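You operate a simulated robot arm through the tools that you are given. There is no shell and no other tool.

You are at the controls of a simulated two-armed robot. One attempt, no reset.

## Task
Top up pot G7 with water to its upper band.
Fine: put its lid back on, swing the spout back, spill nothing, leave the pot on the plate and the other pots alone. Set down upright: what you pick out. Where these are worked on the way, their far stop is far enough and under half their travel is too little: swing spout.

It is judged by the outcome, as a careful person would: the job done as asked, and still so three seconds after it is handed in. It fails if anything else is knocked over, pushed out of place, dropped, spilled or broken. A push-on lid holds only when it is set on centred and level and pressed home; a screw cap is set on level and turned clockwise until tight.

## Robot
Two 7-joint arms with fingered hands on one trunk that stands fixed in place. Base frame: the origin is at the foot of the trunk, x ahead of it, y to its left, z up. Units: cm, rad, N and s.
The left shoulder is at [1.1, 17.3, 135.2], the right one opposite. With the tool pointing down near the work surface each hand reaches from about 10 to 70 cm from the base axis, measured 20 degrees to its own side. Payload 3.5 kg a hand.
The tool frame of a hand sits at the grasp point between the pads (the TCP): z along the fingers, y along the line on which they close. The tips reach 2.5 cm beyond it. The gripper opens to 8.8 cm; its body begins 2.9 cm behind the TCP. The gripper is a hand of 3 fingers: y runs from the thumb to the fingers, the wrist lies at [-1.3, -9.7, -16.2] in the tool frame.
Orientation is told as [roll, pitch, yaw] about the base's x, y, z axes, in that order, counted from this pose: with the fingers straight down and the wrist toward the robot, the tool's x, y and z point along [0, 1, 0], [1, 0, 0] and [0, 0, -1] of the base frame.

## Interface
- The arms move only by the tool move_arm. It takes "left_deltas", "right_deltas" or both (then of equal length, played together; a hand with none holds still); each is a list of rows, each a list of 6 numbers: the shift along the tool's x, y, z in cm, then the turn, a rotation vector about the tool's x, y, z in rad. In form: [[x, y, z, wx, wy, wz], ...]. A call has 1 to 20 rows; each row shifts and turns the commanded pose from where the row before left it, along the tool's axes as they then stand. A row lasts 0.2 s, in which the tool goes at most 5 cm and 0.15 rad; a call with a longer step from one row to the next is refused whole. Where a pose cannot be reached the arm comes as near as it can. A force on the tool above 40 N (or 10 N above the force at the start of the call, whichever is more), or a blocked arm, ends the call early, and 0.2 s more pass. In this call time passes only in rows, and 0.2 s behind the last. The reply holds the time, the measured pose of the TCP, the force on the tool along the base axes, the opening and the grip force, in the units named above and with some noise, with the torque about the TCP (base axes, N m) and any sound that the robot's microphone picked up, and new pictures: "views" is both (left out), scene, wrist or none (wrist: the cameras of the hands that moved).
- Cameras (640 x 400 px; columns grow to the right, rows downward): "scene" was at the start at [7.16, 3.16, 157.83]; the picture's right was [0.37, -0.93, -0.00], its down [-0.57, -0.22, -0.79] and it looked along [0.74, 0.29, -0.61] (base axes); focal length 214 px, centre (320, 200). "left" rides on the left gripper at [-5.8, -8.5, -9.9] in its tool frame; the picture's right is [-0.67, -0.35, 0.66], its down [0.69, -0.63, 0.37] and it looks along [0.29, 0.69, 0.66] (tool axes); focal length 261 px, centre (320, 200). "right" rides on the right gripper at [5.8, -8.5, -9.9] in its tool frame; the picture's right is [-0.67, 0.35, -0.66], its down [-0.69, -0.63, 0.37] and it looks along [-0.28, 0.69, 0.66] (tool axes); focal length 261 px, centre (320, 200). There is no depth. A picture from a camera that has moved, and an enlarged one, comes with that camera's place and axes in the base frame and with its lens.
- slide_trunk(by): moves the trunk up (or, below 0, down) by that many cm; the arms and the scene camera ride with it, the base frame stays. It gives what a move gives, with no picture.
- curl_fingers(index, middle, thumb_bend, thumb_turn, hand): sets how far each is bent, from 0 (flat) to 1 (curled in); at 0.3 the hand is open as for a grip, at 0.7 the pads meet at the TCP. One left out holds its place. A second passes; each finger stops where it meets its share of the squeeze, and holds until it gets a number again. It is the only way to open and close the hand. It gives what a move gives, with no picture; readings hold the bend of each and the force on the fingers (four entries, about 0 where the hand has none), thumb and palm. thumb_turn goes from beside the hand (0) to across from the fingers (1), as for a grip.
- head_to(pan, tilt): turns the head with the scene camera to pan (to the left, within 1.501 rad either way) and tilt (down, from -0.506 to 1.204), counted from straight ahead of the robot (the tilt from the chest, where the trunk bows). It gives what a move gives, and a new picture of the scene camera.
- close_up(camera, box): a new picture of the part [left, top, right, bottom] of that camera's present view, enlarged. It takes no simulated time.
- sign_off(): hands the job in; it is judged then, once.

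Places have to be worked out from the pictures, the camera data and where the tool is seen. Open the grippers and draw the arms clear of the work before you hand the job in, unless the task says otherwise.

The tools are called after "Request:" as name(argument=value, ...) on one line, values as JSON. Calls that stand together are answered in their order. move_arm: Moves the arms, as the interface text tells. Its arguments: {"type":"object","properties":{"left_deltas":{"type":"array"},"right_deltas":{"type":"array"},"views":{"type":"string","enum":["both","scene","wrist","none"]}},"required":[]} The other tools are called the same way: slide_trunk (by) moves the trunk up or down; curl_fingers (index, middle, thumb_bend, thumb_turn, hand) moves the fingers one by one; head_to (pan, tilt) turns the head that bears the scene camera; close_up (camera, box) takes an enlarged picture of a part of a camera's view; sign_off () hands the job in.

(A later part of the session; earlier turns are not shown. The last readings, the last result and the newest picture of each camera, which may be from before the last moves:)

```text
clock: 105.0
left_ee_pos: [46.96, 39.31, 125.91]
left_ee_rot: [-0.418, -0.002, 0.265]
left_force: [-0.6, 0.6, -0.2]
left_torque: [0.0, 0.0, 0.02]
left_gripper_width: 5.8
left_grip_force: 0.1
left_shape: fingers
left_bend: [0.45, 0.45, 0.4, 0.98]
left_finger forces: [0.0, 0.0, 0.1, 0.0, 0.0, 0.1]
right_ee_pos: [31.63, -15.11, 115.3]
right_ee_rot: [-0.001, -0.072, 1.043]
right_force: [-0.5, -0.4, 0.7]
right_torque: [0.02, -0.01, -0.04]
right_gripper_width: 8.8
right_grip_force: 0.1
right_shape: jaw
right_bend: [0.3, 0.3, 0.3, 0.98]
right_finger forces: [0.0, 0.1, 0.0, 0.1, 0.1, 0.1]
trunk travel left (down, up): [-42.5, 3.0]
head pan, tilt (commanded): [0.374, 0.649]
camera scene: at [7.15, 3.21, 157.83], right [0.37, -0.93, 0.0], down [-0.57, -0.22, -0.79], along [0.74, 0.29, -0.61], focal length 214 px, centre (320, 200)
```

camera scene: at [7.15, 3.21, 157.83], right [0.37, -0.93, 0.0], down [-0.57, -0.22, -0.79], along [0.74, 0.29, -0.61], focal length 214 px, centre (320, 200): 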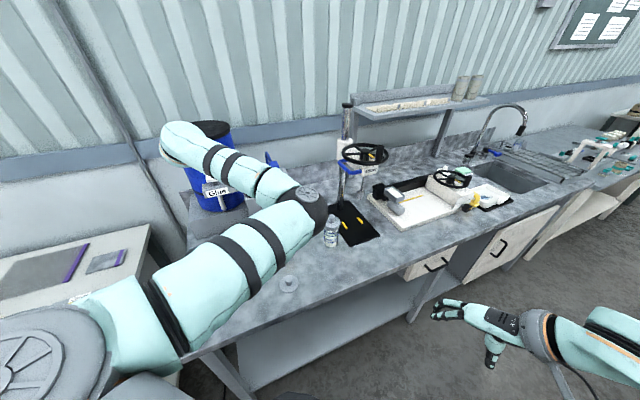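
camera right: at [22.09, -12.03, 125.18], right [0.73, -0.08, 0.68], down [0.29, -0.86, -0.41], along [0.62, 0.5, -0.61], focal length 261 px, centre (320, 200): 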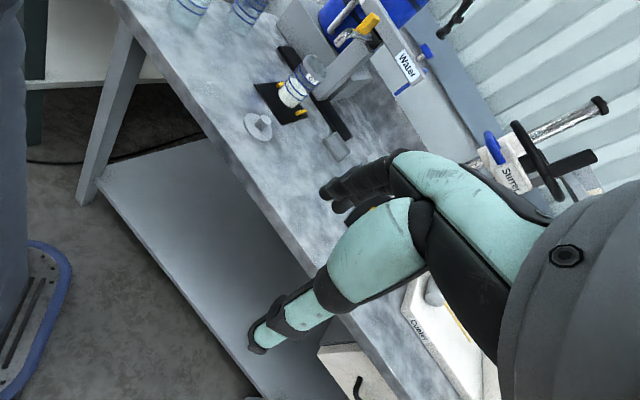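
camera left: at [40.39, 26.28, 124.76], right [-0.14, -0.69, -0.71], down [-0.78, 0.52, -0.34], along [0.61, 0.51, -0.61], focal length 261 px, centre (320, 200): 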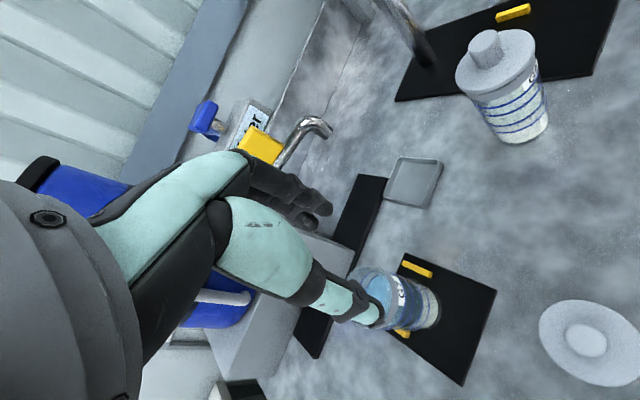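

The elbow still stays forward. I keep rolling gradually, watching whether it swings out.

Request:
move_arm(left_deltas=[[0, 0, 0, 0, -0.14, 0], [0, 0, 0, 0, -0.14, 0], [0, 0, 0, 0, -0.14, 0]], views="scene")

```text
clock: 105.8
left_ee_pos: [46.94, 39.21, 126.1]
left_ee_rot: [-0.839, 0.002, 0.265]
left_force: [0.1, 0.6, 0.9]
left_torque: [0.01, -0.03, -0.01]
left_gripper_width: 5.8
left_grip_force: 0.1
left_shape: fingers
left_bend: [0.45, 0.45, 0.4, 0.98]
left_finger forces: [0.0, 0.0, 0.0, 0.0, 0.1, 0.0]
right_ee_pos: [31.63, -15.07, 115.23]
right_ee_rot: [0.0, -0.073, 1.042]
right_force: [0.5, 0.0, -0.4]
right_torque: [-0.03, -0.01, -0.02]
right_gripper_width: 8.78
right_grip_force: 0.2
right_shape: jaw
right_bend: [0.3, 0.3, 0.3, 0.98]
right_finger forces: [0.1, 0.0, 0.1, 0.1, 0.0, 0.0]
trunk travel left (down, up): [-42.5, 3.0]
head pan, tilt (commanded): [0.374, 0.649]
camera scene: at [7.15, 3.22, 157.83], right [0.37, -0.93, 0.0], down [-0.57, -0.22, -0.79], along [0.74, 0.29, -0.61], focal length 214 px, centre (320, 200)
```

scene: 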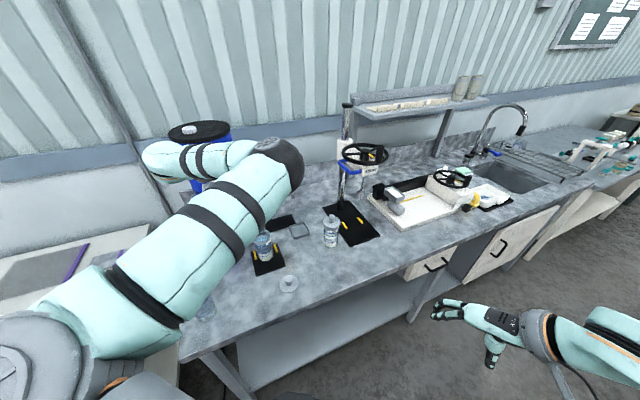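

The elbow is rising and swinging left. I continue the roll.

Request:
move_arm(left_deltas=[[0, 0, 0, 0, -0.14, 0], [0, 0, 0, 0, -0.14, 0], [0, 0, 0, 0, -0.14, 0]], views="scene")

```text
clock: 106.6
left_ee_pos: [47.02, 39.08, 126.01]
left_ee_rot: [-1.257, 0.0, 0.267]
left_force: [-0.3, -0.5, -0.5]
left_torque: [0.0, 0.02, -0.03]
left_gripper_width: 5.82
left_grip_force: 0.0
left_shape: fingers
left_bend: [0.45, 0.45, 0.4, 0.98]
left_finger forces: [0.0, 0.1, 0.1, 0.0, 0.1, 0.0]
right_ee_pos: [31.55, -14.94, 115.31]
right_ee_rot: [0.0, -0.072, 1.042]
right_force: [-0.3, 0.5, -0.9]
right_torque: [0.01, 0.01, -0.01]
right_gripper_width: 8.8
right_grip_force: 0.1
right_shape: jaw
right_bend: [0.3, 0.3, 0.3, 0.98]
right_finger forces: [0.0, 0.1, 0.1, 0.1, 0.0, 0.0]
trunk travel left (down, up): [-42.5, 3.0]
head pan, tilt (commanded): [0.374, 0.649]
camera scene: at [7.15, 3.22, 157.83], right [0.37, -0.93, 0.0], down [-0.57, -0.22, -0.79], along [0.74, 0.29, -0.61], focal length 214 px, centre (320, 200)
```

scene: 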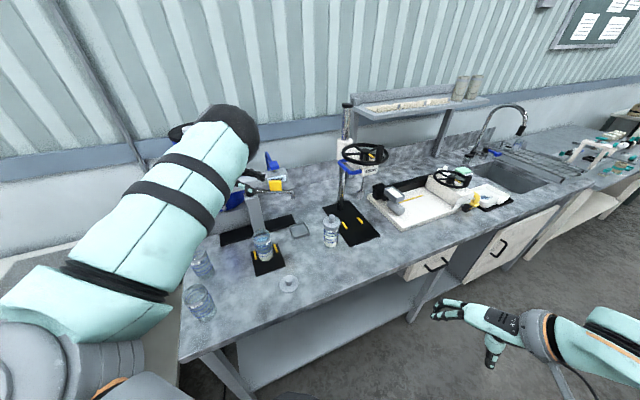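

The elbow has come up and over to the left. I retract the hand a little to the left and add yaw, to the pose from which the outward posture worked before.

Request:
move_arm(left_deltas=[[2.22, -1.34, -1.44, 0, 0, 0], [2.22, -1.34, -1.44, 0, 0, 0], [2.22, -1.34, -1.44, 0, 0, 0], [0, 0, 0, -0.111, 0, -0.036], [0, 0, 0, -0.111, 0, -0.036], [0, 0, 0, -0.111, 0, -0.036]], views="scene")

```text
clock: 108.0
left_ee_pos: [41.35, 44.18, 121.2]
left_ee_rot: [-1.255, 0.0, 0.62]
left_force: [0.1, -0.2, 0.2]
left_torque: [-0.01, -0.01, -0.05]
left_gripper_width: 5.82
left_grip_force: 0.1
left_shape: fingers
left_bend: [0.45, 0.45, 0.4, 0.98]
left_finger forces: [0.0, 0.0, 0.0, 0.0, 0.0, 0.0]
right_ee_pos: [31.62, -15.11, 115.22]
right_ee_rot: [-0.002, -0.075, 1.042]
right_force: [0.2, -0.2, 1.0]
right_torque: [0.02, 0.0, 0.01]
right_gripper_width: 8.78
right_grip_force: 0.1
right_shape: jaw
right_bend: [0.3, 0.3, 0.3, 0.98]
right_finger forces: [0.0, 0.0, 0.1, 0.0, 0.1, 0.0]
trunk travel left (down, up): [-42.5, 3.0]
head pan, tilt (commanded): [0.374, 0.649]
camera scene: at [7.16, 3.11, 157.83], right [0.37, -0.93, 0.0], down [-0.57, -0.22, -0.79], along [0.74, 0.29, -0.61], focal length 214 px, centre (320, 200)
```

scene: 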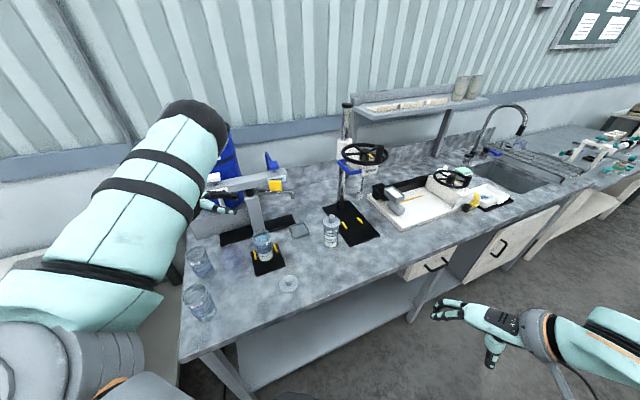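

The elbow is now up on the left. I roll the hand back to fingers-down step by step, keeping the elbow on that side.

Request:
move_arm(left_deltas=[[0, 0, 0, 0, 0.14, 0], [0, 0, 0, 0, 0.14, 0], [0, 0, 0, 0, 0.14, 0], [0, 0, 0, 0, 0.14, 0], [0, 0, 0, 0, 0.14, 0]], views="scene")

```text
clock: 109.2
left_ee_pos: [41.52, 43.98, 121.24]
left_ee_rot: [-0.555, -0.001, 0.617]
left_force: [0.4, -0.2, -1.0]
left_torque: [-0.01, -0.01, 0.04]
left_gripper_width: 5.8
left_grip_force: 0.0
left_shape: fingers
left_bend: [0.45, 0.45, 0.4, 0.98]
left_finger forces: [0.0, 0.0, 0.0, 0.0, 0.0, 0.1]
right_ee_pos: [31.54, -15.06, 115.34]
right_ee_rot: [0.002, -0.073, 1.042]
right_force: [0.4, -0.2, 0.1]
right_torque: [0.0, -0.02, 0.02]
right_gripper_width: 8.79
right_grip_force: 0.0
right_shape: jaw
right_bend: [0.3, 0.3, 0.3, 0.98]
right_finger forces: [0.0, 0.0, 0.0, 0.0, 0.0, 0.0]
trunk travel left (down, up): [-42.5, 3.0]
head pan, tilt (commanded): [0.374, 0.649]
camera scene: at [7.2, 2.99, 157.83], right [0.37, -0.93, 0.0], down [-0.57, -0.22, -0.79], along [0.74, 0.29, -0.61], focal length 214 px, centre (320, 200)
```

scene: 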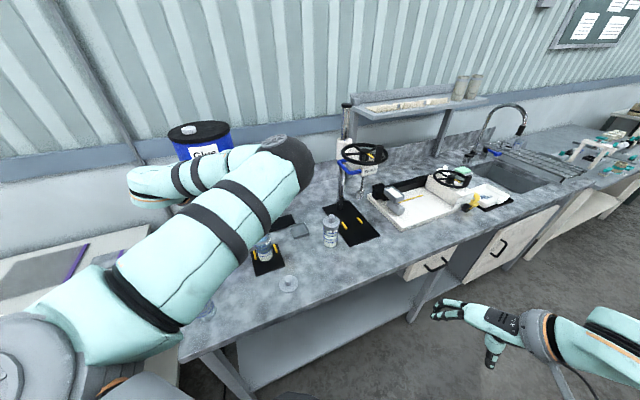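

The elbow returns along the same path, so I use a route that worked earlier instead: fingers down at yaw 0.22, over (49, 30, 121.6), and from there toward the lid in small steps.

Request:
move_arm(left_deltas=[[0, 0, 0, 0, 0.139, 0], [0, 0, 0, 0, 0.139, 0], [0, 0, 0, 0, 0.139, 0], [0, 0, 0, 0, 0.138, 0], [0, 0, 0, 0, 0, 0.133], [0, 0, 0, 0, 0, 0.133], [0, 0, 0, 0, 0, 0.134], [-3.78, 1.09, 0, 0, 0, 0], [-3.78, 1.09, 0, 0, 0, 0], [-3.78, 1.09, 0, 0, 0, 0], [-3.78, 1.09, 0, 0, 0, 0]], views="scene")

```text
clock: 111.7
left_ee_pos: [43.78, 38.49, 114.33]
left_ee_rot: [0.014, 0.136, 0.404]
left_force: [-0.4, 0.4, -0.5]
left_torque: [0.0, 0.01, 0.02]
left_gripper_width: 5.78
left_grip_force: 0.0
left_shape: fingers
left_bend: [0.45, 0.45, 0.4, 0.98]
left_finger forces: [0.0, 0.0, 0.0, 0.0, 0.0, 0.0]
right_ee_pos: [31.59, -14.92, 115.27]
right_ee_rot: [0.0, -0.071, 1.043]
right_force: [0.0, -0.4, 0.5]
right_torque: [-0.01, 0.03, 0.01]
right_gripper_width: 8.78
right_grip_force: 0.0
right_shape: jaw
right_bend: [0.3, 0.3, 0.3, 0.98]
right_finger forces: [0.0, 0.0, 0.1, 0.1, 0.0, 0.0]
trunk travel left (down, up): [-42.5, 3.0]
head pan, tilt (commanded): [0.374, 0.649]
stopped in row 11 (left hand): the arm was blocked; the commanded pose is now the measured one
camera scene: at [7.22, 3.18, 157.82], right [0.37, -0.93, 0.0], down [-0.57, -0.22, -0.79], along [0.74, 0.29, -0.61], focal length 214 px, centre (320, 200)
```

scene: 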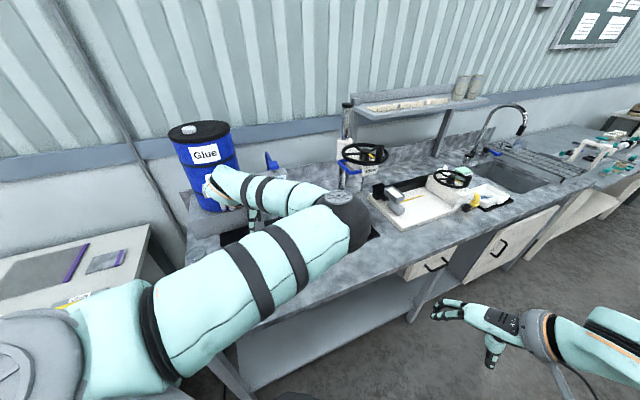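

The arm met a limit again and stopped, touching nothing. I go back out to the free area near (58, 36, 122), where this posture is comfortable, at yaw 0.2, before trying the approach to the lid from there.

Request:
move_arm(left_deltas=[[0, 0, -2, -0.068, -0.007, 0.1], [0, 0, -2, -0.068, -0.007, 0.1], [-1.32, 3.35, -1.0, 0, 0, 0], [-1.32, 3.35, -1.0, 0, 0, 0], [-1.32, 3.35, -1.0, 0, 0, 0], [-1.32, 3.35, -1.0, 0, 0, 0]], views="scene")

```text
clock: 113.0
left_ee_pos: [58.58, 35.6, 122.48]
left_ee_rot: [-0.014, 0.0, 0.194]
left_force: [0.7, 0.0, 0.2]
left_torque: [0.02, -0.02, 0.02]
left_gripper_width: 5.81
left_grip_force: 0.0
left_shape: fingers
left_bend: [0.45, 0.45, 0.4, 0.98]
left_finger forces: [0.0, 0.1, 0.1, 0.0, 0.1, 0.0]
right_ee_pos: [31.55, -15.02, 115.23]
right_ee_rot: [0.0, -0.072, 1.043]
right_force: [0.2, -0.4, 0.2]
right_torque: [0.0, -0.02, -0.02]
right_gripper_width: 8.8
right_grip_force: 0.0
right_shape: jaw
right_bend: [0.3, 0.3, 0.3, 0.98]
right_finger forces: [0.1, 0.1, 0.0, 0.1, 0.1, 0.0]
trunk travel left (down, up): [-42.5, 3.0]
head pan, tilt (commanded): [0.374, 0.649]
camera scene: at [7.27, 3.14, 157.82], right [0.37, -0.93, 0.0], down [-0.57, -0.22, -0.79], along [0.74, 0.29, -0.61], focal length 214 px, centre (320, 200)
```

scene: 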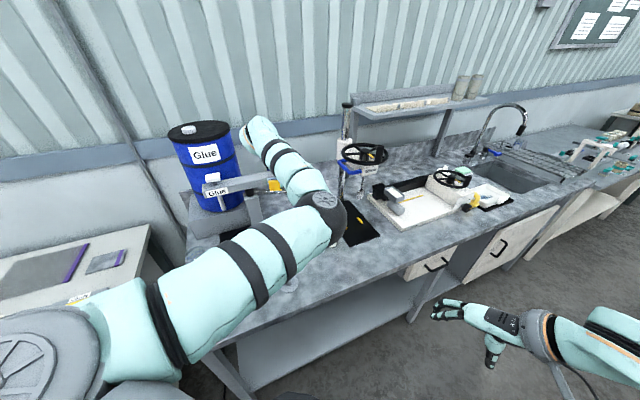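

This spot is comfortable (no limit). Low heights bring the elbow down, so I will descend in the free area around (56, 30) and then approach the lid at low height.

Request:
move_arm(left_deltas=[[-2.5, -1.83, 0, 0, 0, 0], [-2.5, -1.83, 0, 0, 0, 0], [0, 0, 3.4, 0, 0, 0], [0, 0, 3.4, 0, 0, 0], [0, 0, 3.4, 0, 0, 0]], views="both")

```text
clock: 114.5
left_ee_pos: [56.01, 34.28, 114.17]
left_ee_rot: [0.003, -0.036, 0.267]
left_force: [0.5, -0.7, -0.3]
left_torque: [0.02, -0.01, 0.01]
left_gripper_width: 5.76
left_grip_force: 0.0
left_shape: fingers
left_bend: [0.45, 0.45, 0.4, 0.98]
left_finger forces: [0.0, 0.1, 0.0, 0.1, 0.0, 0.1]
right_ee_pos: [31.68, -15.04, 115.25]
right_ee_rot: [0.002, -0.075, 1.042]
right_force: [0.9, 0.0, -0.3]
right_torque: [-0.04, 0.02, 0.02]
right_gripper_width: 8.82
right_grip_force: 0.0
right_shape: jaw
right_bend: [0.3, 0.3, 0.3, 0.98]
right_finger forces: [0.0, 0.0, 0.0, 0.0, 0.1, 0.1]
trunk travel left (down, up): [-42.5, 3.0]
head pan, tilt (commanded): [0.374, 0.649]
stopped in row 5 (left hand): the arm was blocked; the commanded pose is now the measured one
camera scene: at [7.17, 3.15, 157.83], right [0.37, -0.93, 0.0], down [-0.57, -0.22, -0.79], along [0.74, 0.29, -0.61], focal length 214 px, centre (320, 200)
camera left: at [48.76, 26.36, 123.89], right [-0.14, -0.73, -0.67], down [-0.78, 0.5, -0.39], along [0.62, 0.47, -0.63], focal length 261 px, centre (320, 200)
```

scene: 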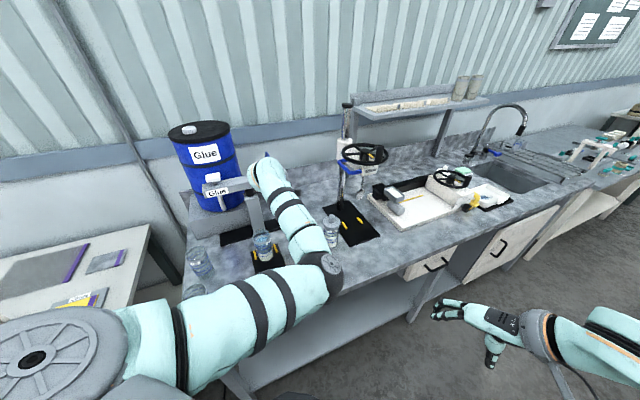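
left: 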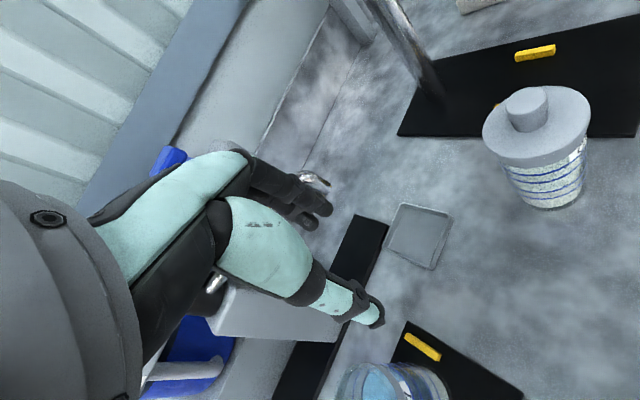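

The inward elbow hits the shoulder's limit here. Turning the hand strongly to negative yaw over on the left should force the forearm, and with it the elbow, round to the outside. I go up and left and start that turn.

Request:
move_arm(left_deltas=[[0, 0, -3.3, 0.012, 0, 0.1], [0, 0, -3.3, 0.012, 0, 0.1], [0, 0, -3.3, 0.012, 0, 0.1], [2.08, -3.07, 0, 0, 0, 0.1], [2.08, -3.07, 0, 0, 0, 0.1], [2.08, -3.07, 0, 0, 0, 0.1], [2.08, -3.07, 0, 0, 0, 0.1], [0, 0, 0, 0, 0, 0.14], [0, 0, 0, 0, 0, 0.14], [0, 0, 0, 0, 0, 0.14]], views="scene")

```text
clock: 116.7
left_ee_pos: [45.28, 44.55, 124.2]
left_ee_rot: [0.0, 0.006, -0.86]
left_force: [-0.2, 0.6, -0.7]
left_torque: [-0.01, -0.03, 0.01]
left_gripper_width: 5.75
left_grip_force: 0.0
left_shape: fingers
left_bend: [0.45, 0.45, 0.4, 0.98]
left_finger forces: [0.0, 0.0, 0.0, 0.0, 0.1, 0.0]
right_ee_pos: [31.63, -14.99, 115.3]
right_ee_rot: [-0.001, -0.073, 1.041]
right_force: [-0.2, -0.6, -0.4]
right_torque: [-0.01, 0.01, 0.0]
right_gripper_width: 8.82
right_grip_force: 0.1
right_shape: jaw
right_bend: [0.3, 0.3, 0.3, 0.98]
right_finger forces: [0.0, 0.0, 0.1, 0.0, 0.1, 0.0]
trunk travel left (down, up): [-42.5, 3.0]
head pan, tilt (commanded): [0.374, 0.649]
camera scene: at [7.16, 3.23, 157.83], right [0.37, -0.93, 0.0], down [-0.57, -0.22, -0.79], along [0.74, 0.29, -0.61], focal length 214 px, centre (320, 200)
```

scene: 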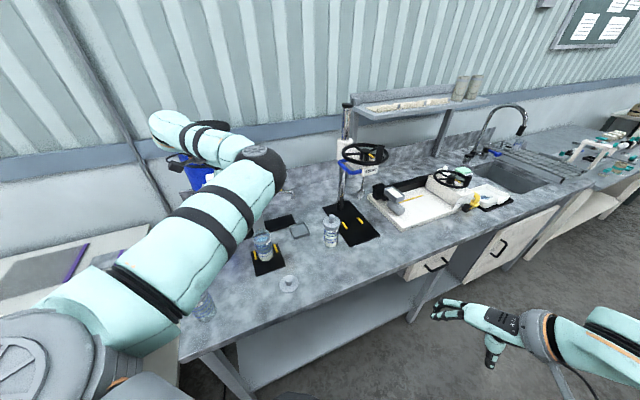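

The hand is at yaw −0.86 with the elbow still forward. I keep turning, staying clear of the drum.

Request:
move_arm(left_deltas=[[-0.8, 0, 0, 0, 0, 0.14], [-0.8, 0, 0, 0, 0, 0.14], [-0.8, 0, 0, 0, 0, 0.14], [-0.8, 0, 0, 0, 0, 0.14]], views="scene")

```text
clock: 117.7
left_ee_pos: [42.48, 42.64, 124.15]
left_ee_rot: [-0.003, 0.007, -1.419]
left_force: [0.1, 0.2, -0.5]
left_torque: [0.01, -0.04, 0.0]
left_gripper_width: 5.79
left_grip_force: 0.1
left_shape: fingers
left_bend: [0.45, 0.45, 0.4, 0.98]
left_finger forces: [0.1, 0.0, 0.1, 0.0, 0.1, 0.0]
right_ee_pos: [31.58, -15.17, 115.22]
right_ee_rot: [0.002, -0.073, 1.043]
right_force: [-0.8, 0.0, 0.4]
right_torque: [-0.01, -0.02, 0.01]
right_gripper_width: 8.78
right_grip_force: 0.1
right_shape: jaw
right_bend: [0.3, 0.3, 0.3, 0.98]
right_finger forces: [0.0, 0.0, 0.0, 0.0, 0.0, 0.0]
trunk travel left (down, up): [-42.5, 3.0]
head pan, tilt (commanded): [0.374, 0.649]
camera scene: at [7.17, 3.11, 157.83], right [0.37, -0.93, 0.0], down [-0.57, -0.22, -0.79], along [0.74, 0.29, -0.61], focal length 214 px, centre (320, 200)
```

scene: 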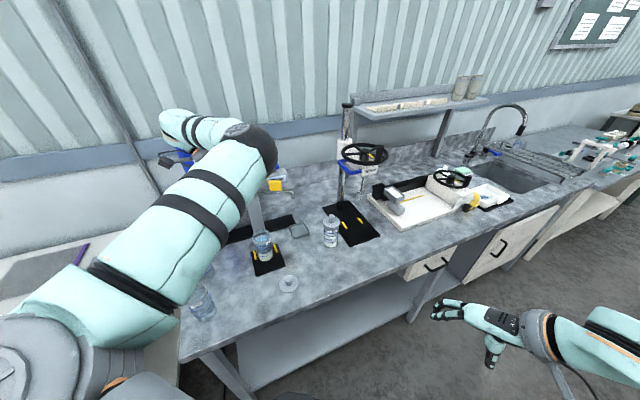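

Elbow slowly moves up and left. I turn further.

Request:
move_arm(left_deltas=[[0, 0, 0, 0, 0, 0.14], [0, 0, 0, 0, 0, 0.14], [0, 0, 0, 0, 0, 0.14], [0, 0, 0, 0, 0, 0.14]], views="scene")

```text
clock: 118.7
left_ee_pos: [42.52, 42.67, 124.15]
left_ee_rot: [-0.008, 0.002, -1.981]
left_force: [-0.5, -0.2, -0.7]
left_torque: [-0.01, -0.01, -0.01]
left_gripper_width: 5.78
left_grip_force: 0.0
left_shape: fingers
left_bend: [0.45, 0.45, 0.4, 0.98]
left_finger forces: [0.1, 0.0, 0.0, 0.0, 0.1, 0.0]
right_ee_pos: [31.58, -15.11, 115.26]
right_ee_rot: [-0.002, -0.072, 1.041]
right_force: [0.4, -0.7, 0.4]
right_torque: [-0.02, 0.0, -0.02]
right_gripper_width: 8.75
right_grip_force: 0.1
right_shape: jaw
right_bend: [0.3, 0.3, 0.3, 0.98]
right_finger forces: [0.0, 0.0, 0.1, 0.1, 0.1, 0.0]
trunk travel left (down, up): [-42.5, 3.0]
head pan, tilt (commanded): [0.374, 0.649]
camera scene: at [7.19, 3.13, 157.83], right [0.37, -0.93, 0.0], down [-0.57, -0.22, -0.79], along [0.74, 0.29, -0.61], focal length 214 px, centre (320, 200)
```

scene: 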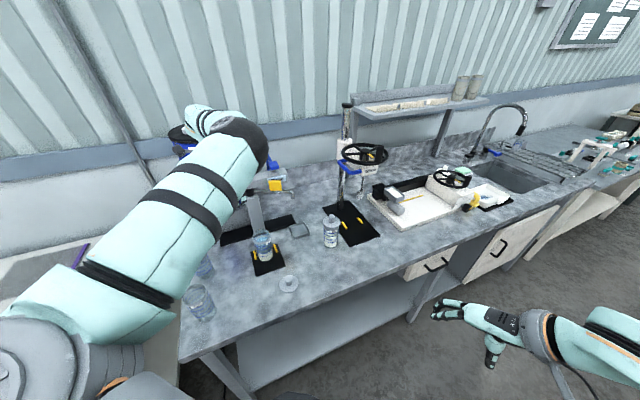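

At this yaw (−1.98) the arm is comfortably stretched with the wrist on the far side, and a round lid can be gripped from any direction. I try approaching the lid with the hand reversed like this, in small steps.

Request:
move_arm(left_deltas=[[1.1, 3.17, 1, 0, 0, 0], [1.1, 3.17, 1, 0, 0, 0], [1.1, 3.17, 1, 0, 0, 0]], views="both")

```text
clock: 119.5
left_ee_pos: [41.89, 32.62, 120.79]
left_ee_rot: [-0.005, 0.006, -1.979]
left_force: [-0.1, 0.7, 0.5]
left_torque: [0.01, 0.0, 0.01]
left_gripper_width: 5.8
left_grip_force: 0.1
left_shape: fingers
left_bend: [0.45, 0.45, 0.4, 0.98]
left_finger forces: [0.0, 0.1, 0.1, 0.0, 0.0, 0.0]
right_ee_pos: [31.52, -15.14, 115.3]
right_ee_rot: [0.0, -0.074, 1.042]
right_force: [-1.3, -0.7, 0.6]
right_torque: [0.02, -0.02, -0.04]
right_gripper_width: 8.75
right_grip_force: 0.1
right_shape: jaw
right_bend: [0.3, 0.3, 0.3, 0.98]
right_finger forces: [0.0, 0.0, 0.1, 0.0, 0.1, 0.0]
trunk travel left (down, up): [-42.5, 3.0]
head pan, tilt (commanded): [0.374, 0.649]
camera scene: at [7.16, 3.04, 157.83], right [0.37, -0.93, 0.0], down [-0.57, -0.22, -0.79], along [0.74, 0.29, -0.61], focal length 214 px, centre (320, 200)
camera left: at [39.71, 42.61, 130.99], right [-0.48, 0.59, -0.65], down [0.88, 0.31, -0.37], along [-0.02, -0.75, -0.67], focal length 261 px, centre (320, 200)
```

scene: 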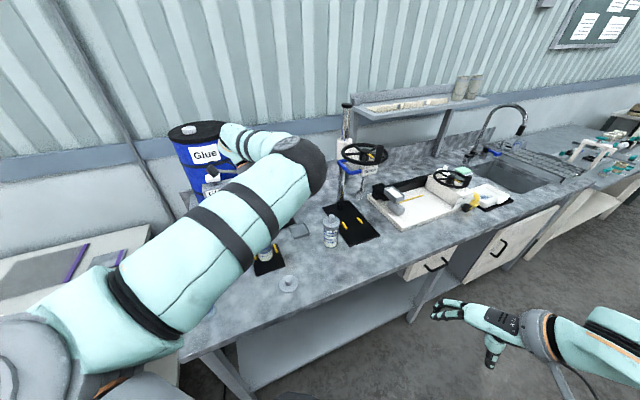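
left: 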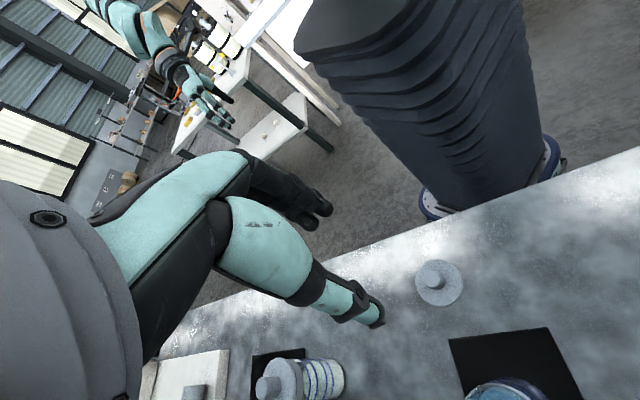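

The reversed approach works. The left camera now sees the lid directly; I zoom to fix its position relative to this hand.

Request:
close_up(camera="left", box=[380, 230, 500, 340])

Request:
close_up(camera="scene", box=[265, 255, 315, 305])

Request:
close_up(camera="left", box=[420, 310, 600, 400])

```text
3.64 times, centred on (440, 285) of left
camera zoom: at [39.71, 42.61, 130.99], right [-0.48, 0.59, -0.65], down [0.88, 0.31, -0.37], along [-0.02, -0.75, -0.67], focal length 948 px, centre (-116, -109)
```

zoom: 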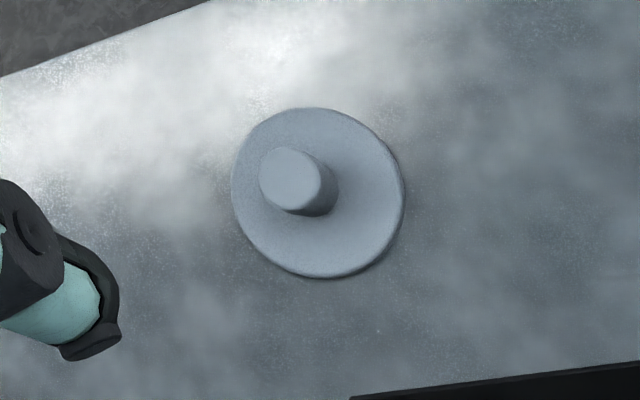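

```text
8.00 times, centred on (290, 280) of scene
camera zoom: at [7.16, 3.04, 157.83], right [0.37, -0.93, 0.0], down [-0.57, -0.22, -0.79], along [0.74, 0.29, -0.61], focal length 1716 px, centre (560, -440)
```

zoom: 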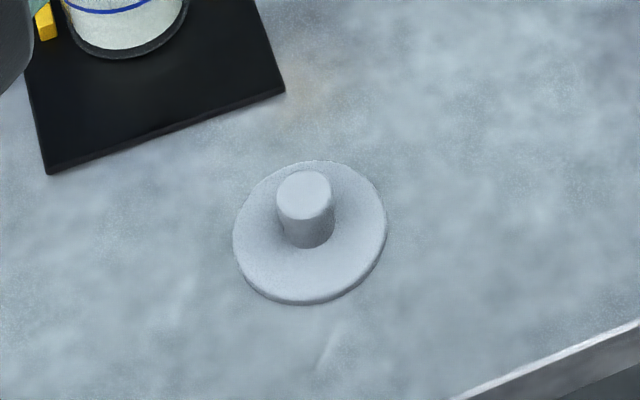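

```text
3.56 times, centred on (510, 355) of left
camera zoom: at [39.71, 42.61, 130.99], right [-0.48, 0.59, -0.65], down [0.88, 0.31, -0.37], along [-0.02, -0.75, -0.67], focal length 927 px, centre (-356, -351)
```

zoom: 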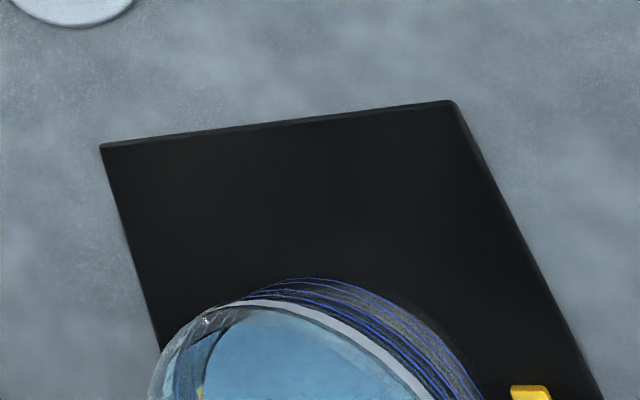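

Averaging the views, the knob is at about (41.2, 28.0). I move over it with the hand reversed (yaw −1.98) and descend to z ≈ 110, checking for limits.

Request:
move_arm(left_deltas=[[0.39, 1.83, 3.6, 0, 0, 0], [0.39, 1.83, 3.6, 0, 0, 0], [0.39, 1.83, 3.6, 0, 0, 0]], views="both")

```text
clock: 120.2
left_ee_pos: [40.67, 27.29, 109.92]
left_ee_rot: [-0.006, 0.003, -1.978]
left_force: [0.1, 0.0, 0.4]
left_torque: [-0.03, -0.01, -0.01]
left_gripper_width: 5.81
left_grip_force: 0.0
left_shape: fingers
left_bend: [0.45, 0.45, 0.4, 0.98]
left_finger forces: [0.0, 0.0, 0.0, 0.0, 0.0, 0.0]
right_ee_pos: [31.51, -15.01, 115.2]
right_ee_rot: [0.002, -0.073, 1.042]
right_force: [0.0, -0.3, 0.2]
right_torque: [-0.02, -0.02, 0.0]
right_gripper_width: 8.81
right_grip_force: 0.0
right_shape: jaw
right_bend: [0.3, 0.3, 0.3, 0.98]
right_finger forces: [0.0, 0.1, 0.1, 0.0, 0.1, 0.0]
trunk travel left (down, up): [-42.5, 3.0]
head pan, tilt (commanded): [0.374, 0.649]
camera scene: at [7.18, 3.13, 157.83], right [0.37, -0.93, 0.0], down [-0.57, -0.22, -0.79], along [0.74, 0.29, -0.61], focal length 214 px, centre (320, 200)
camera left: at [38.44, 37.28, 119.99], right [-0.48, 0.59, -0.65], down [0.88, 0.31, -0.37], along [-0.02, -0.75, -0.67], focal length 261 px, centre (320, 200)
```

scene: 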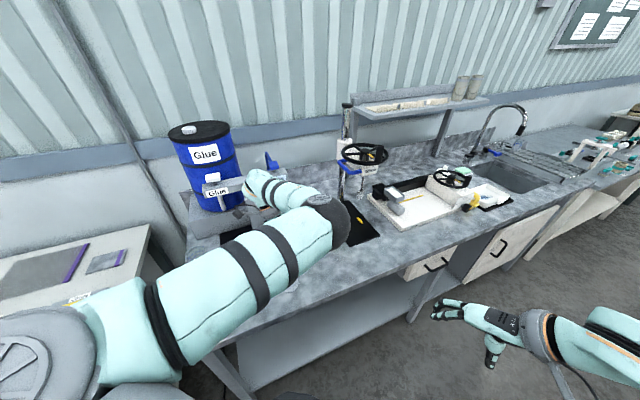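
left: 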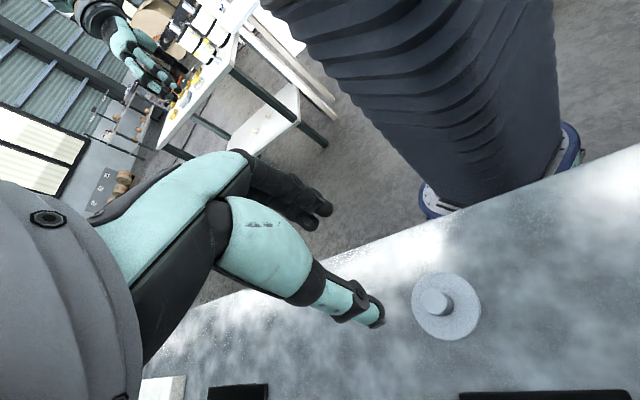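

No limits so far. I lower another 10 cm and check the knob between thumb and fingers.

Request:
move_arm(left_deltas=[[0, 0, 3.4, 0, 0, 0], [0, 0, 3.4, 0, 0, 0], [0, 0, 3.2, 0, 0, 0]], views="both")

Request:
close_up(camera="left", box=[260, 180, 460, 360])

```text
clock: 121.0
left_ee_pos: [40.49, 27.3, 100.12]
left_ee_rot: [-0.005, 0.003, -1.978]
left_force: [-0.6, -0.3, 0.4]
left_torque: [-0.03, 0.01, 0.0]
left_gripper_width: 5.78
left_grip_force: 0.1
left_shape: fingers
left_bend: [0.45, 0.45, 0.4, 0.98]
left_finger forces: [0.1, 0.0, 0.0, 0.0, 0.1, 0.1]
right_ee_pos: [31.58, -15.07, 115.28]
right_ee_rot: [0.0, -0.074, 1.043]
right_force: [-0.3, -0.1, 1.0]
right_torque: [0.0, -0.01, -0.02]
right_gripper_width: 8.74
right_grip_force: 0.0
right_shape: jaw
right_bend: [0.3, 0.3, 0.3, 0.98]
right_finger forces: [0.1, 0.1, 0.1, 0.1, 0.0, 0.0]
trunk travel left (down, up): [-42.5, 3.0]
head pan, tilt (commanded): [0.374, 0.649]
camera scene: at [7.18, 3.19, 157.82], right [0.37, -0.93, 0.0], down [-0.57, -0.22, -0.79], along [0.74, 0.29, -0.61], focal length 214 px, centre (320, 200)
camera left: at [38.37, 37.34, 110.1], right [-0.48, 0.59, -0.65], down [0.88, 0.31, -0.37], along [-0.02, -0.75, -0.67], focal length 261 px, centre (320, 200)
```

scene: 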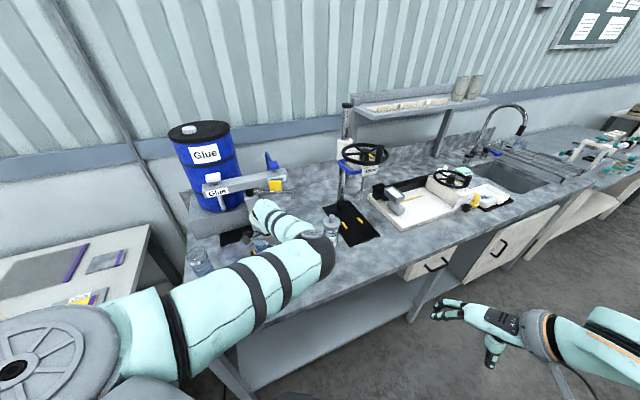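
left: 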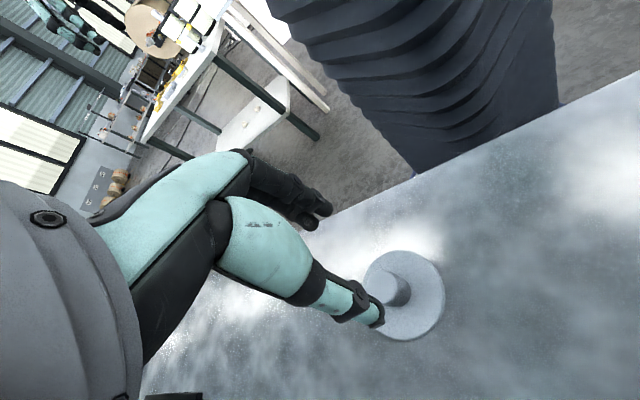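

```text
2.22 times, centred on (360, 270) of left
camera zoom: at [38.37, 37.34, 110.1], right [-0.48, 0.59, -0.65], down [0.88, 0.31, -0.37], along [-0.02, -0.75, -0.67], focal length 579 px, centre (231, 44)
```

zoom: 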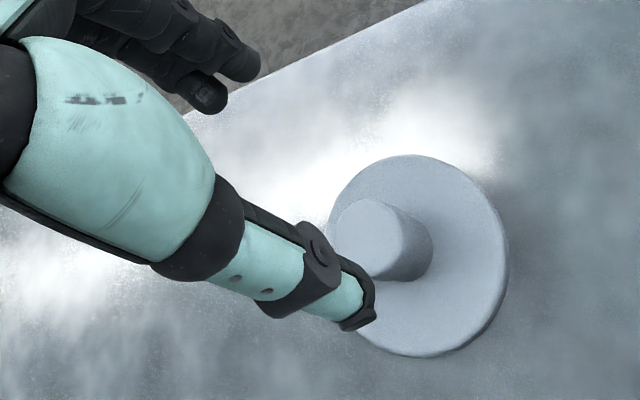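

In the hand's own camera the knob sits 0.5 cm along x and 1.0 cm toward the thumb from where it was when I released it. I shift by that amount, lower 3.5 cm and check again.

Request:
move_arm(left_deltas=[[0.5, -0.95, 0, 0, 0, 0], [0, 0, 1.7, 0, 0, 0], [0, 0, 1.7, 0, 0, 0]], views="none")

Request:
close_up(camera="left", box=[260, 180, 460, 360])

```text
clock: 121.8
left_ee_pos: [41.51, 27.94, 96.7]
left_ee_rot: [-0.005, 0.004, -1.976]
left_force: [0.1, -0.4, -0.2]
left_torque: [0.03, 0.03, -0.01]
left_gripper_width: 5.78
left_grip_force: 0.1
left_shape: fingers
left_bend: [0.45, 0.45, 0.4, 0.98]
left_finger forces: [0.0, 0.0, 0.0, 0.0, 0.1, 0.0]
right_ee_pos: [31.6, -15.06, 115.36]
right_ee_rot: [0.0, -0.072, 1.044]
right_force: [-0.1, -0.3, 0.5]
right_torque: [-0.02, -0.01, -0.03]
right_gripper_width: 8.79
right_grip_force: 0.1
right_shape: jaw
right_bend: [0.3, 0.3, 0.3, 0.98]
right_finger forces: [0.0, 0.0, 0.1, 0.1, 0.1, 0.1]
trunk travel left (down, up): [-42.5, 3.0]
head pan, tilt (commanded): [0.374, 0.649]
```

```text
2.22 times, centred on (360, 270) of left
camera zoom: at [39.47, 38.03, 106.83], right [-0.48, 0.59, -0.65], down [0.88, 0.31, -0.37], along [-0.02, -0.75, -0.67], focal length 579 px, centre (231, 44)
```

zoom: 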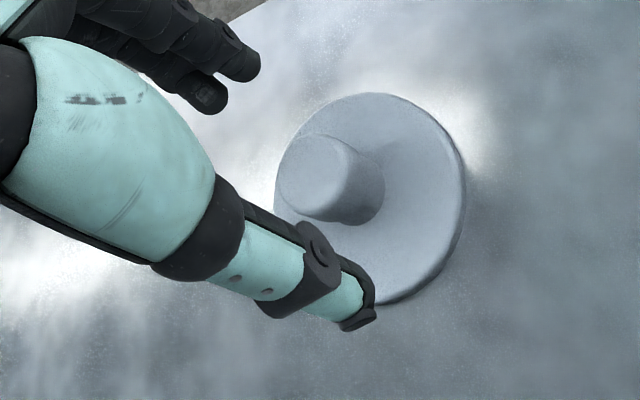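

Now the knob sits exactly as at release relative to the hand. I lower 2.7 cm and look once more before closing.

Request:
move_arm(left_deltas=[[0, 0, 1.0, 0, 0, 0], [0, 0, 1.0, 0, 0, 0], [0, 0, 0.7, 0, 0, 0]], views="none")

Request:
close_up(camera="left", box=[260, 160, 460, 340])

```text
clock: 122.7
left_ee_pos: [41.44, 28.07, 94.0]
left_ee_rot: [-0.007, 0.005, -1.977]
left_force: [-0.1, 0.1, -0.3]
left_torque: [0.01, -0.02, -0.01]
left_gripper_width: 5.79
left_grip_force: 0.1
left_shape: fingers
left_bend: [0.45, 0.45, 0.4, 0.98]
left_finger forces: [0.1, 0.1, 0.1, 0.1, 0.0, 0.0]
right_ee_pos: [31.56, -15.13, 115.21]
right_ee_rot: [0.002, -0.072, 1.042]
right_force: [0.1, -1.2, -0.8]
right_torque: [-0.01, 0.0, -0.02]
right_gripper_width: 8.79
right_grip_force: 0.1
right_shape: jaw
right_bend: [0.3, 0.3, 0.3, 0.98]
right_finger forces: [0.0, 0.0, 0.1, 0.0, 0.1, 0.0]
trunk travel left (down, up): [-42.5, 3.0]
head pan, tilt (commanded): [0.374, 0.649]
```

```text
2.22 times, centred on (360, 250) of left
camera zoom: at [39.42, 38.08, 104.06], right [-0.48, 0.59, -0.65], down [0.88, 0.31, -0.37], along [-0.02, -0.75, -0.67], focal length 579 px, centre (231, 89)
```

zoom: 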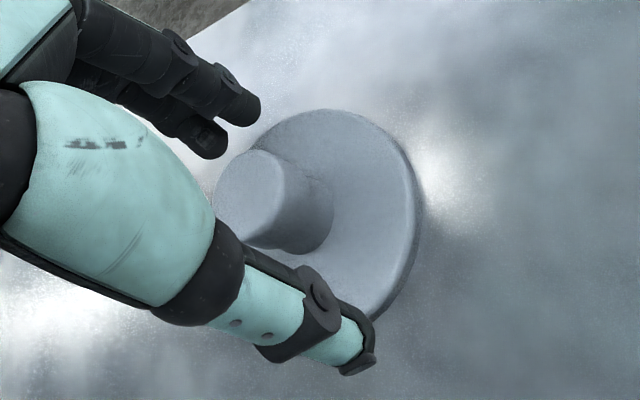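

The hand is in place around the knob. I close on it in two stages.

Request:
curl_fingers(hand="left", index=0.6, middle=0.6, thumb_bend=0.56)

Request:
curl_fingers(hand="left", index=0.74, middle=0.74, thumb_bend=0.68)

Request:
close_up(camera="left", box=[260, 160, 460, 340])

```text
clock: 123.7
left_ee_pos: [41.59, 28.04, 93.91]
left_ee_rot: [-0.007, 0.002, -1.978]
left_force: [-0.2, 0.6, 0.9]
left_torque: [0.0, 0.02, 0.01]
left_gripper_width: 2.44
left_grip_force: 0.0
left_shape: fingers
left_bend: [0.6, 0.6, 0.56, 0.98]
left_finger forces: [0.0, 0.0, 0.1, 0.0, 0.1, 0.0]
right_ee_pos: [31.5, -15.12, 115.32]
right_ee_rot: [-0.001, -0.074, 1.042]
right_force: [0.5, 0.5, 0.2]
right_torque: [0.02, 0.02, 0.0]
right_gripper_width: 8.77
right_grip_force: 0.1
right_shape: jaw
right_bend: [0.3, 0.3, 0.3, 0.98]
right_finger forces: [0.0, 0.0, 0.0, 0.0, 0.0, 0.0]
trunk travel left (down, up): [-42.5, 3.0]
head pan, tilt (commanded): [0.374, 0.649]
```

```text
clock: 124.7
left_ee_pos: [41.44, 27.96, 94.09]
left_ee_rot: [-0.008, 0.003, -1.978]
left_force: [0.6, -1.1, 2.9]
left_torque: [0.08, -0.01, 0.01]
left_gripper_width: 1.43
left_grip_force: 9.0
left_shape: fingers
left_bend: [0.73, 0.72, 0.6, 0.96]
left_finger forces: [6.3, 4.2, 0.0, 0.0, 8.7, 0.1]
right_ee_pos: [31.54, -15.04, 115.2]
right_ee_rot: [-0.001, -0.074, 1.042]
right_force: [0.3, 0.3, 0.3]
right_torque: [-0.02, -0.02, -0.01]
right_gripper_width: 8.77
right_grip_force: 0.1
right_shape: jaw
right_bend: [0.3, 0.3, 0.3, 0.98]
right_finger forces: [0.1, 0.0, 0.1, 0.0, 0.0, 0.0]
trunk travel left (down, up): [-42.5, 3.0]
head pan, tilt (commanded): [0.374, 0.649]
```

```text
2.22 times, centred on (360, 250) of left
camera zoom: at [39.4, 38.05, 104.09], right [-0.48, 0.59, -0.65], down [0.88, 0.31, -0.37], along [-0.02, -0.75, -0.67], focal length 579 px, centre (231, 89)
```

zoom: 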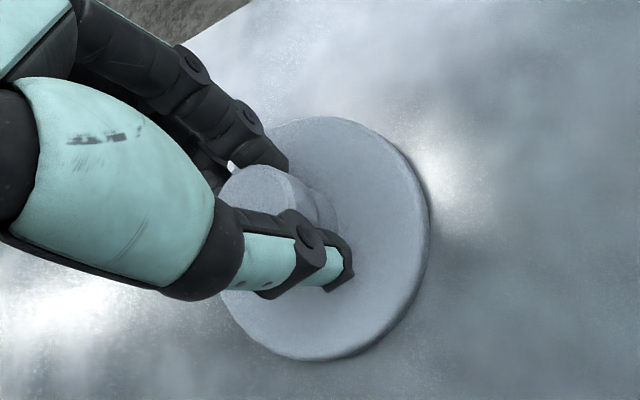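

The knob is gripped at 9 N. I lift 1.5 cm and check that the lid hangs level.

Request:
move_arm(left_deltas=[[0, 0, -0.5, 0, 0, 0], [0, 0, -0.5, 0, 0, 0], [0, 0, -0.5, 0, 0, 0]], views="none")

Request:
close_up(camera="left", box=[260, 160, 460, 340])

Request:
close_up(camera="right", box=[230, 40, 350, 150])

```text
clock: 125.5
left_ee_pos: [41.48, 28.17, 95.62]
left_ee_rot: [-0.006, 0.005, -1.976]
left_force: [0.7, -0.8, 0.1]
left_torque: [0.0, 0.0, -0.02]
left_gripper_width: 1.46
left_grip_force: 9.6
left_shape: fingers
left_bend: [0.73, 0.73, 0.59, 0.96]
left_finger forces: [6.0, 4.2, 0.0, 0.0, 9.3, 0.1]
right_ee_pos: [31.52, -15.06, 115.2]
right_ee_rot: [0.0, -0.074, 1.043]
right_force: [0.4, -1.4, 0.3]
right_torque: [0.0, 0.05, 0.01]
right_gripper_width: 8.78
right_grip_force: 0.0
right_shape: jaw
right_bend: [0.3, 0.3, 0.3, 0.98]
right_finger forces: [0.0, 0.0, 0.0, 0.0, 0.0, 0.0]
trunk travel left (down, up): [-42.5, 3.0]
head pan, tilt (commanded): [0.374, 0.649]
```

```text
2.22 times, centred on (360, 250) of left
camera zoom: at [39.32, 38.11, 105.63], right [-0.48, 0.59, -0.65], down [0.88, 0.31, -0.37], along [-0.02, -0.75, -0.67], focal length 579 px, centre (231, 89)
```

zoom: 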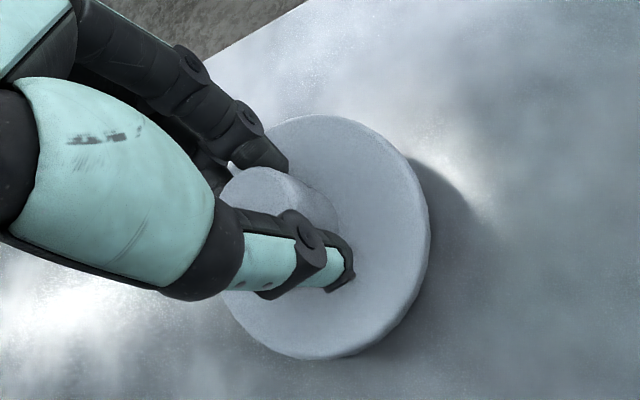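

```text
3.64 times, centred on (290, 95) of right
camera zoom: at [22.0, -20.07, 124.68], right [0.73, -0.08, 0.68], down [0.29, -0.86, -0.41], along [0.62, 0.5, -0.61], focal length 948 px, centre (429, 582)
```

zoom: 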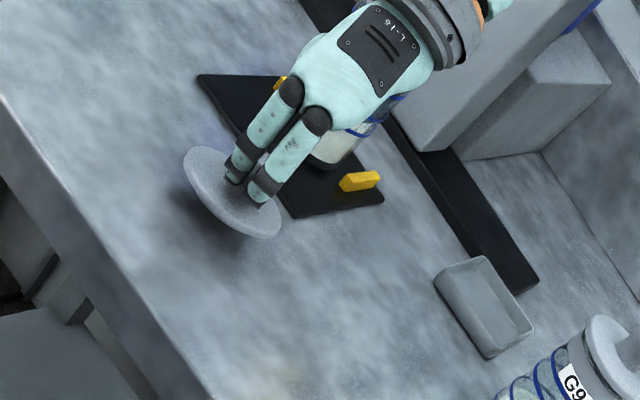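

The lid is up. I zoom in to judge its tilt precisely, from the right camera and the scene camera.

Request:
close_up(camera="right", box=[272, 70, 317, 110])

Request:
close_up(camera="scene", box=[250, 220, 330, 300])

```text
10.00 times, centred on (294, 90) of right
camera zoom: at [22.0, -20.07, 124.68], right [0.73, -0.08, 0.68], down [0.29, -0.86, -0.41], along [0.62, 0.5, -0.61], focal length 2606 px, centre (575, 1300)
```

zoom: 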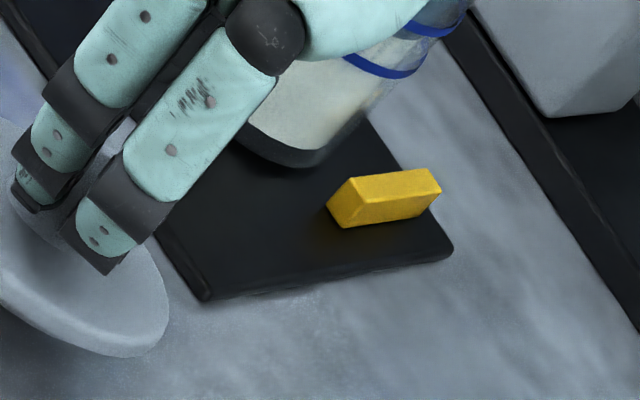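

```text
5.00 times, centred on (290, 260) of scene
camera zoom: at [7.16, 3.13, 157.83], right [0.37, -0.93, 0.0], down [-0.57, -0.22, -0.79], along [0.74, 0.29, -0.61], focal length 1072 px, centre (470, -100)
```

zoom: 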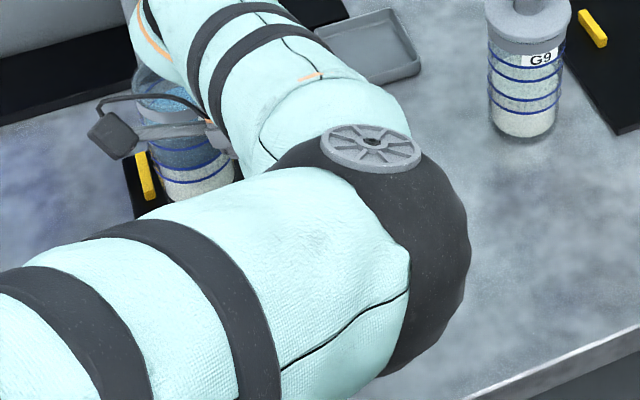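

I lift the lid well clear (straight up, so the wrist also rises away from the pot), then inspect both the lid's level and the pot.

Request:
move_arm(left_deltas=[[0, 0, -2, 0, 0, 0], [0, 0, -3, 0, 0, 0], [0, 0, -3, 0, 0, 0], [0, 0, -3, 0, 0, 0], [0, 0, -3, 0, 0, 0], [0, 0, -3, 0, 0, 0], [0, 0, -3, 0, 0, 0]], views="both")

Request:
close_up(camera="right", box=[250, 20, 370, 130])

```text
clock: 127.0
left_ee_pos: [41.54, 27.8, 115.7]
left_ee_rot: [-0.009, 0.002, -1.977]
left_force: [-0.1, -0.8, 0.0]
left_torque: [0.02, 0.05, 0.01]
left_gripper_width: 1.41
left_grip_force: 10.0
left_shape: fingers
left_bend: [0.73, 0.73, 0.59, 0.96]
left_finger forces: [5.8, 4.2, 0.0, 0.0, 9.1, 0.0]
right_ee_pos: [31.53, -15.04, 115.13]
right_ee_rot: [0.0, -0.073, 1.042]
right_force: [0.6, -0.3, 0.6]
right_torque: [0.0, 0.0, 0.02]
right_gripper_width: 8.78
right_grip_force: 0.0
right_shape: jaw
right_bend: [0.3, 0.3, 0.3, 0.98]
right_finger forces: [0.0, 0.0, 0.0, 0.0, 0.0, 0.0]
trunk travel left (down, up): [-42.5, 3.0]
head pan, tilt (commanded): [0.374, 0.649]
camera scene: at [7.13, 3.1, 157.83], right [0.37, -0.93, 0.0], down [-0.57, -0.22, -0.79], along [0.74, 0.29, -0.61], focal length 214 px, centre (320, 200)
camera left: at [39.37, 37.83, 125.7], right [-0.48, 0.59, -0.65], down [0.88, 0.31, -0.37], along [-0.02, -0.75, -0.67], focal length 261 px, centre (320, 200)
```

scene: 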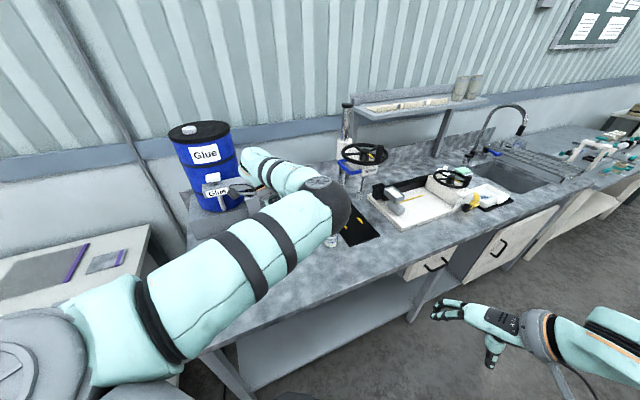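
left: 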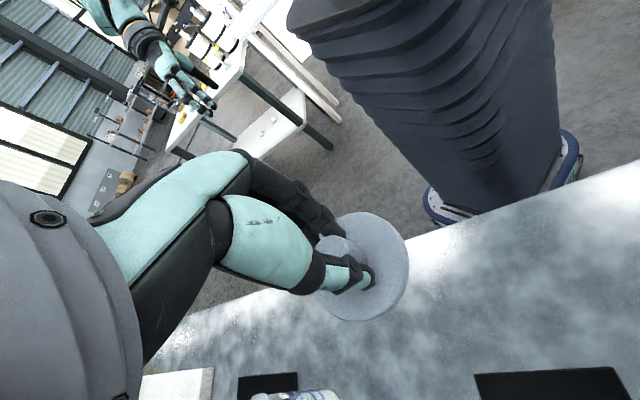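

```text
3.64 times, centred on (310, 75) of right
camera zoom: at [21.97, -20.09, 124.69], right [0.73, -0.08, 0.68], down [0.29, -0.86, -0.41], along [0.62, 0.5, -0.61], focal length 948 px, centre (356, 654)
```

zoom: 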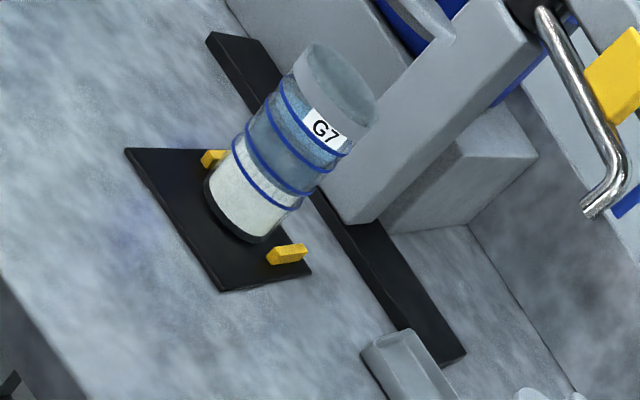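

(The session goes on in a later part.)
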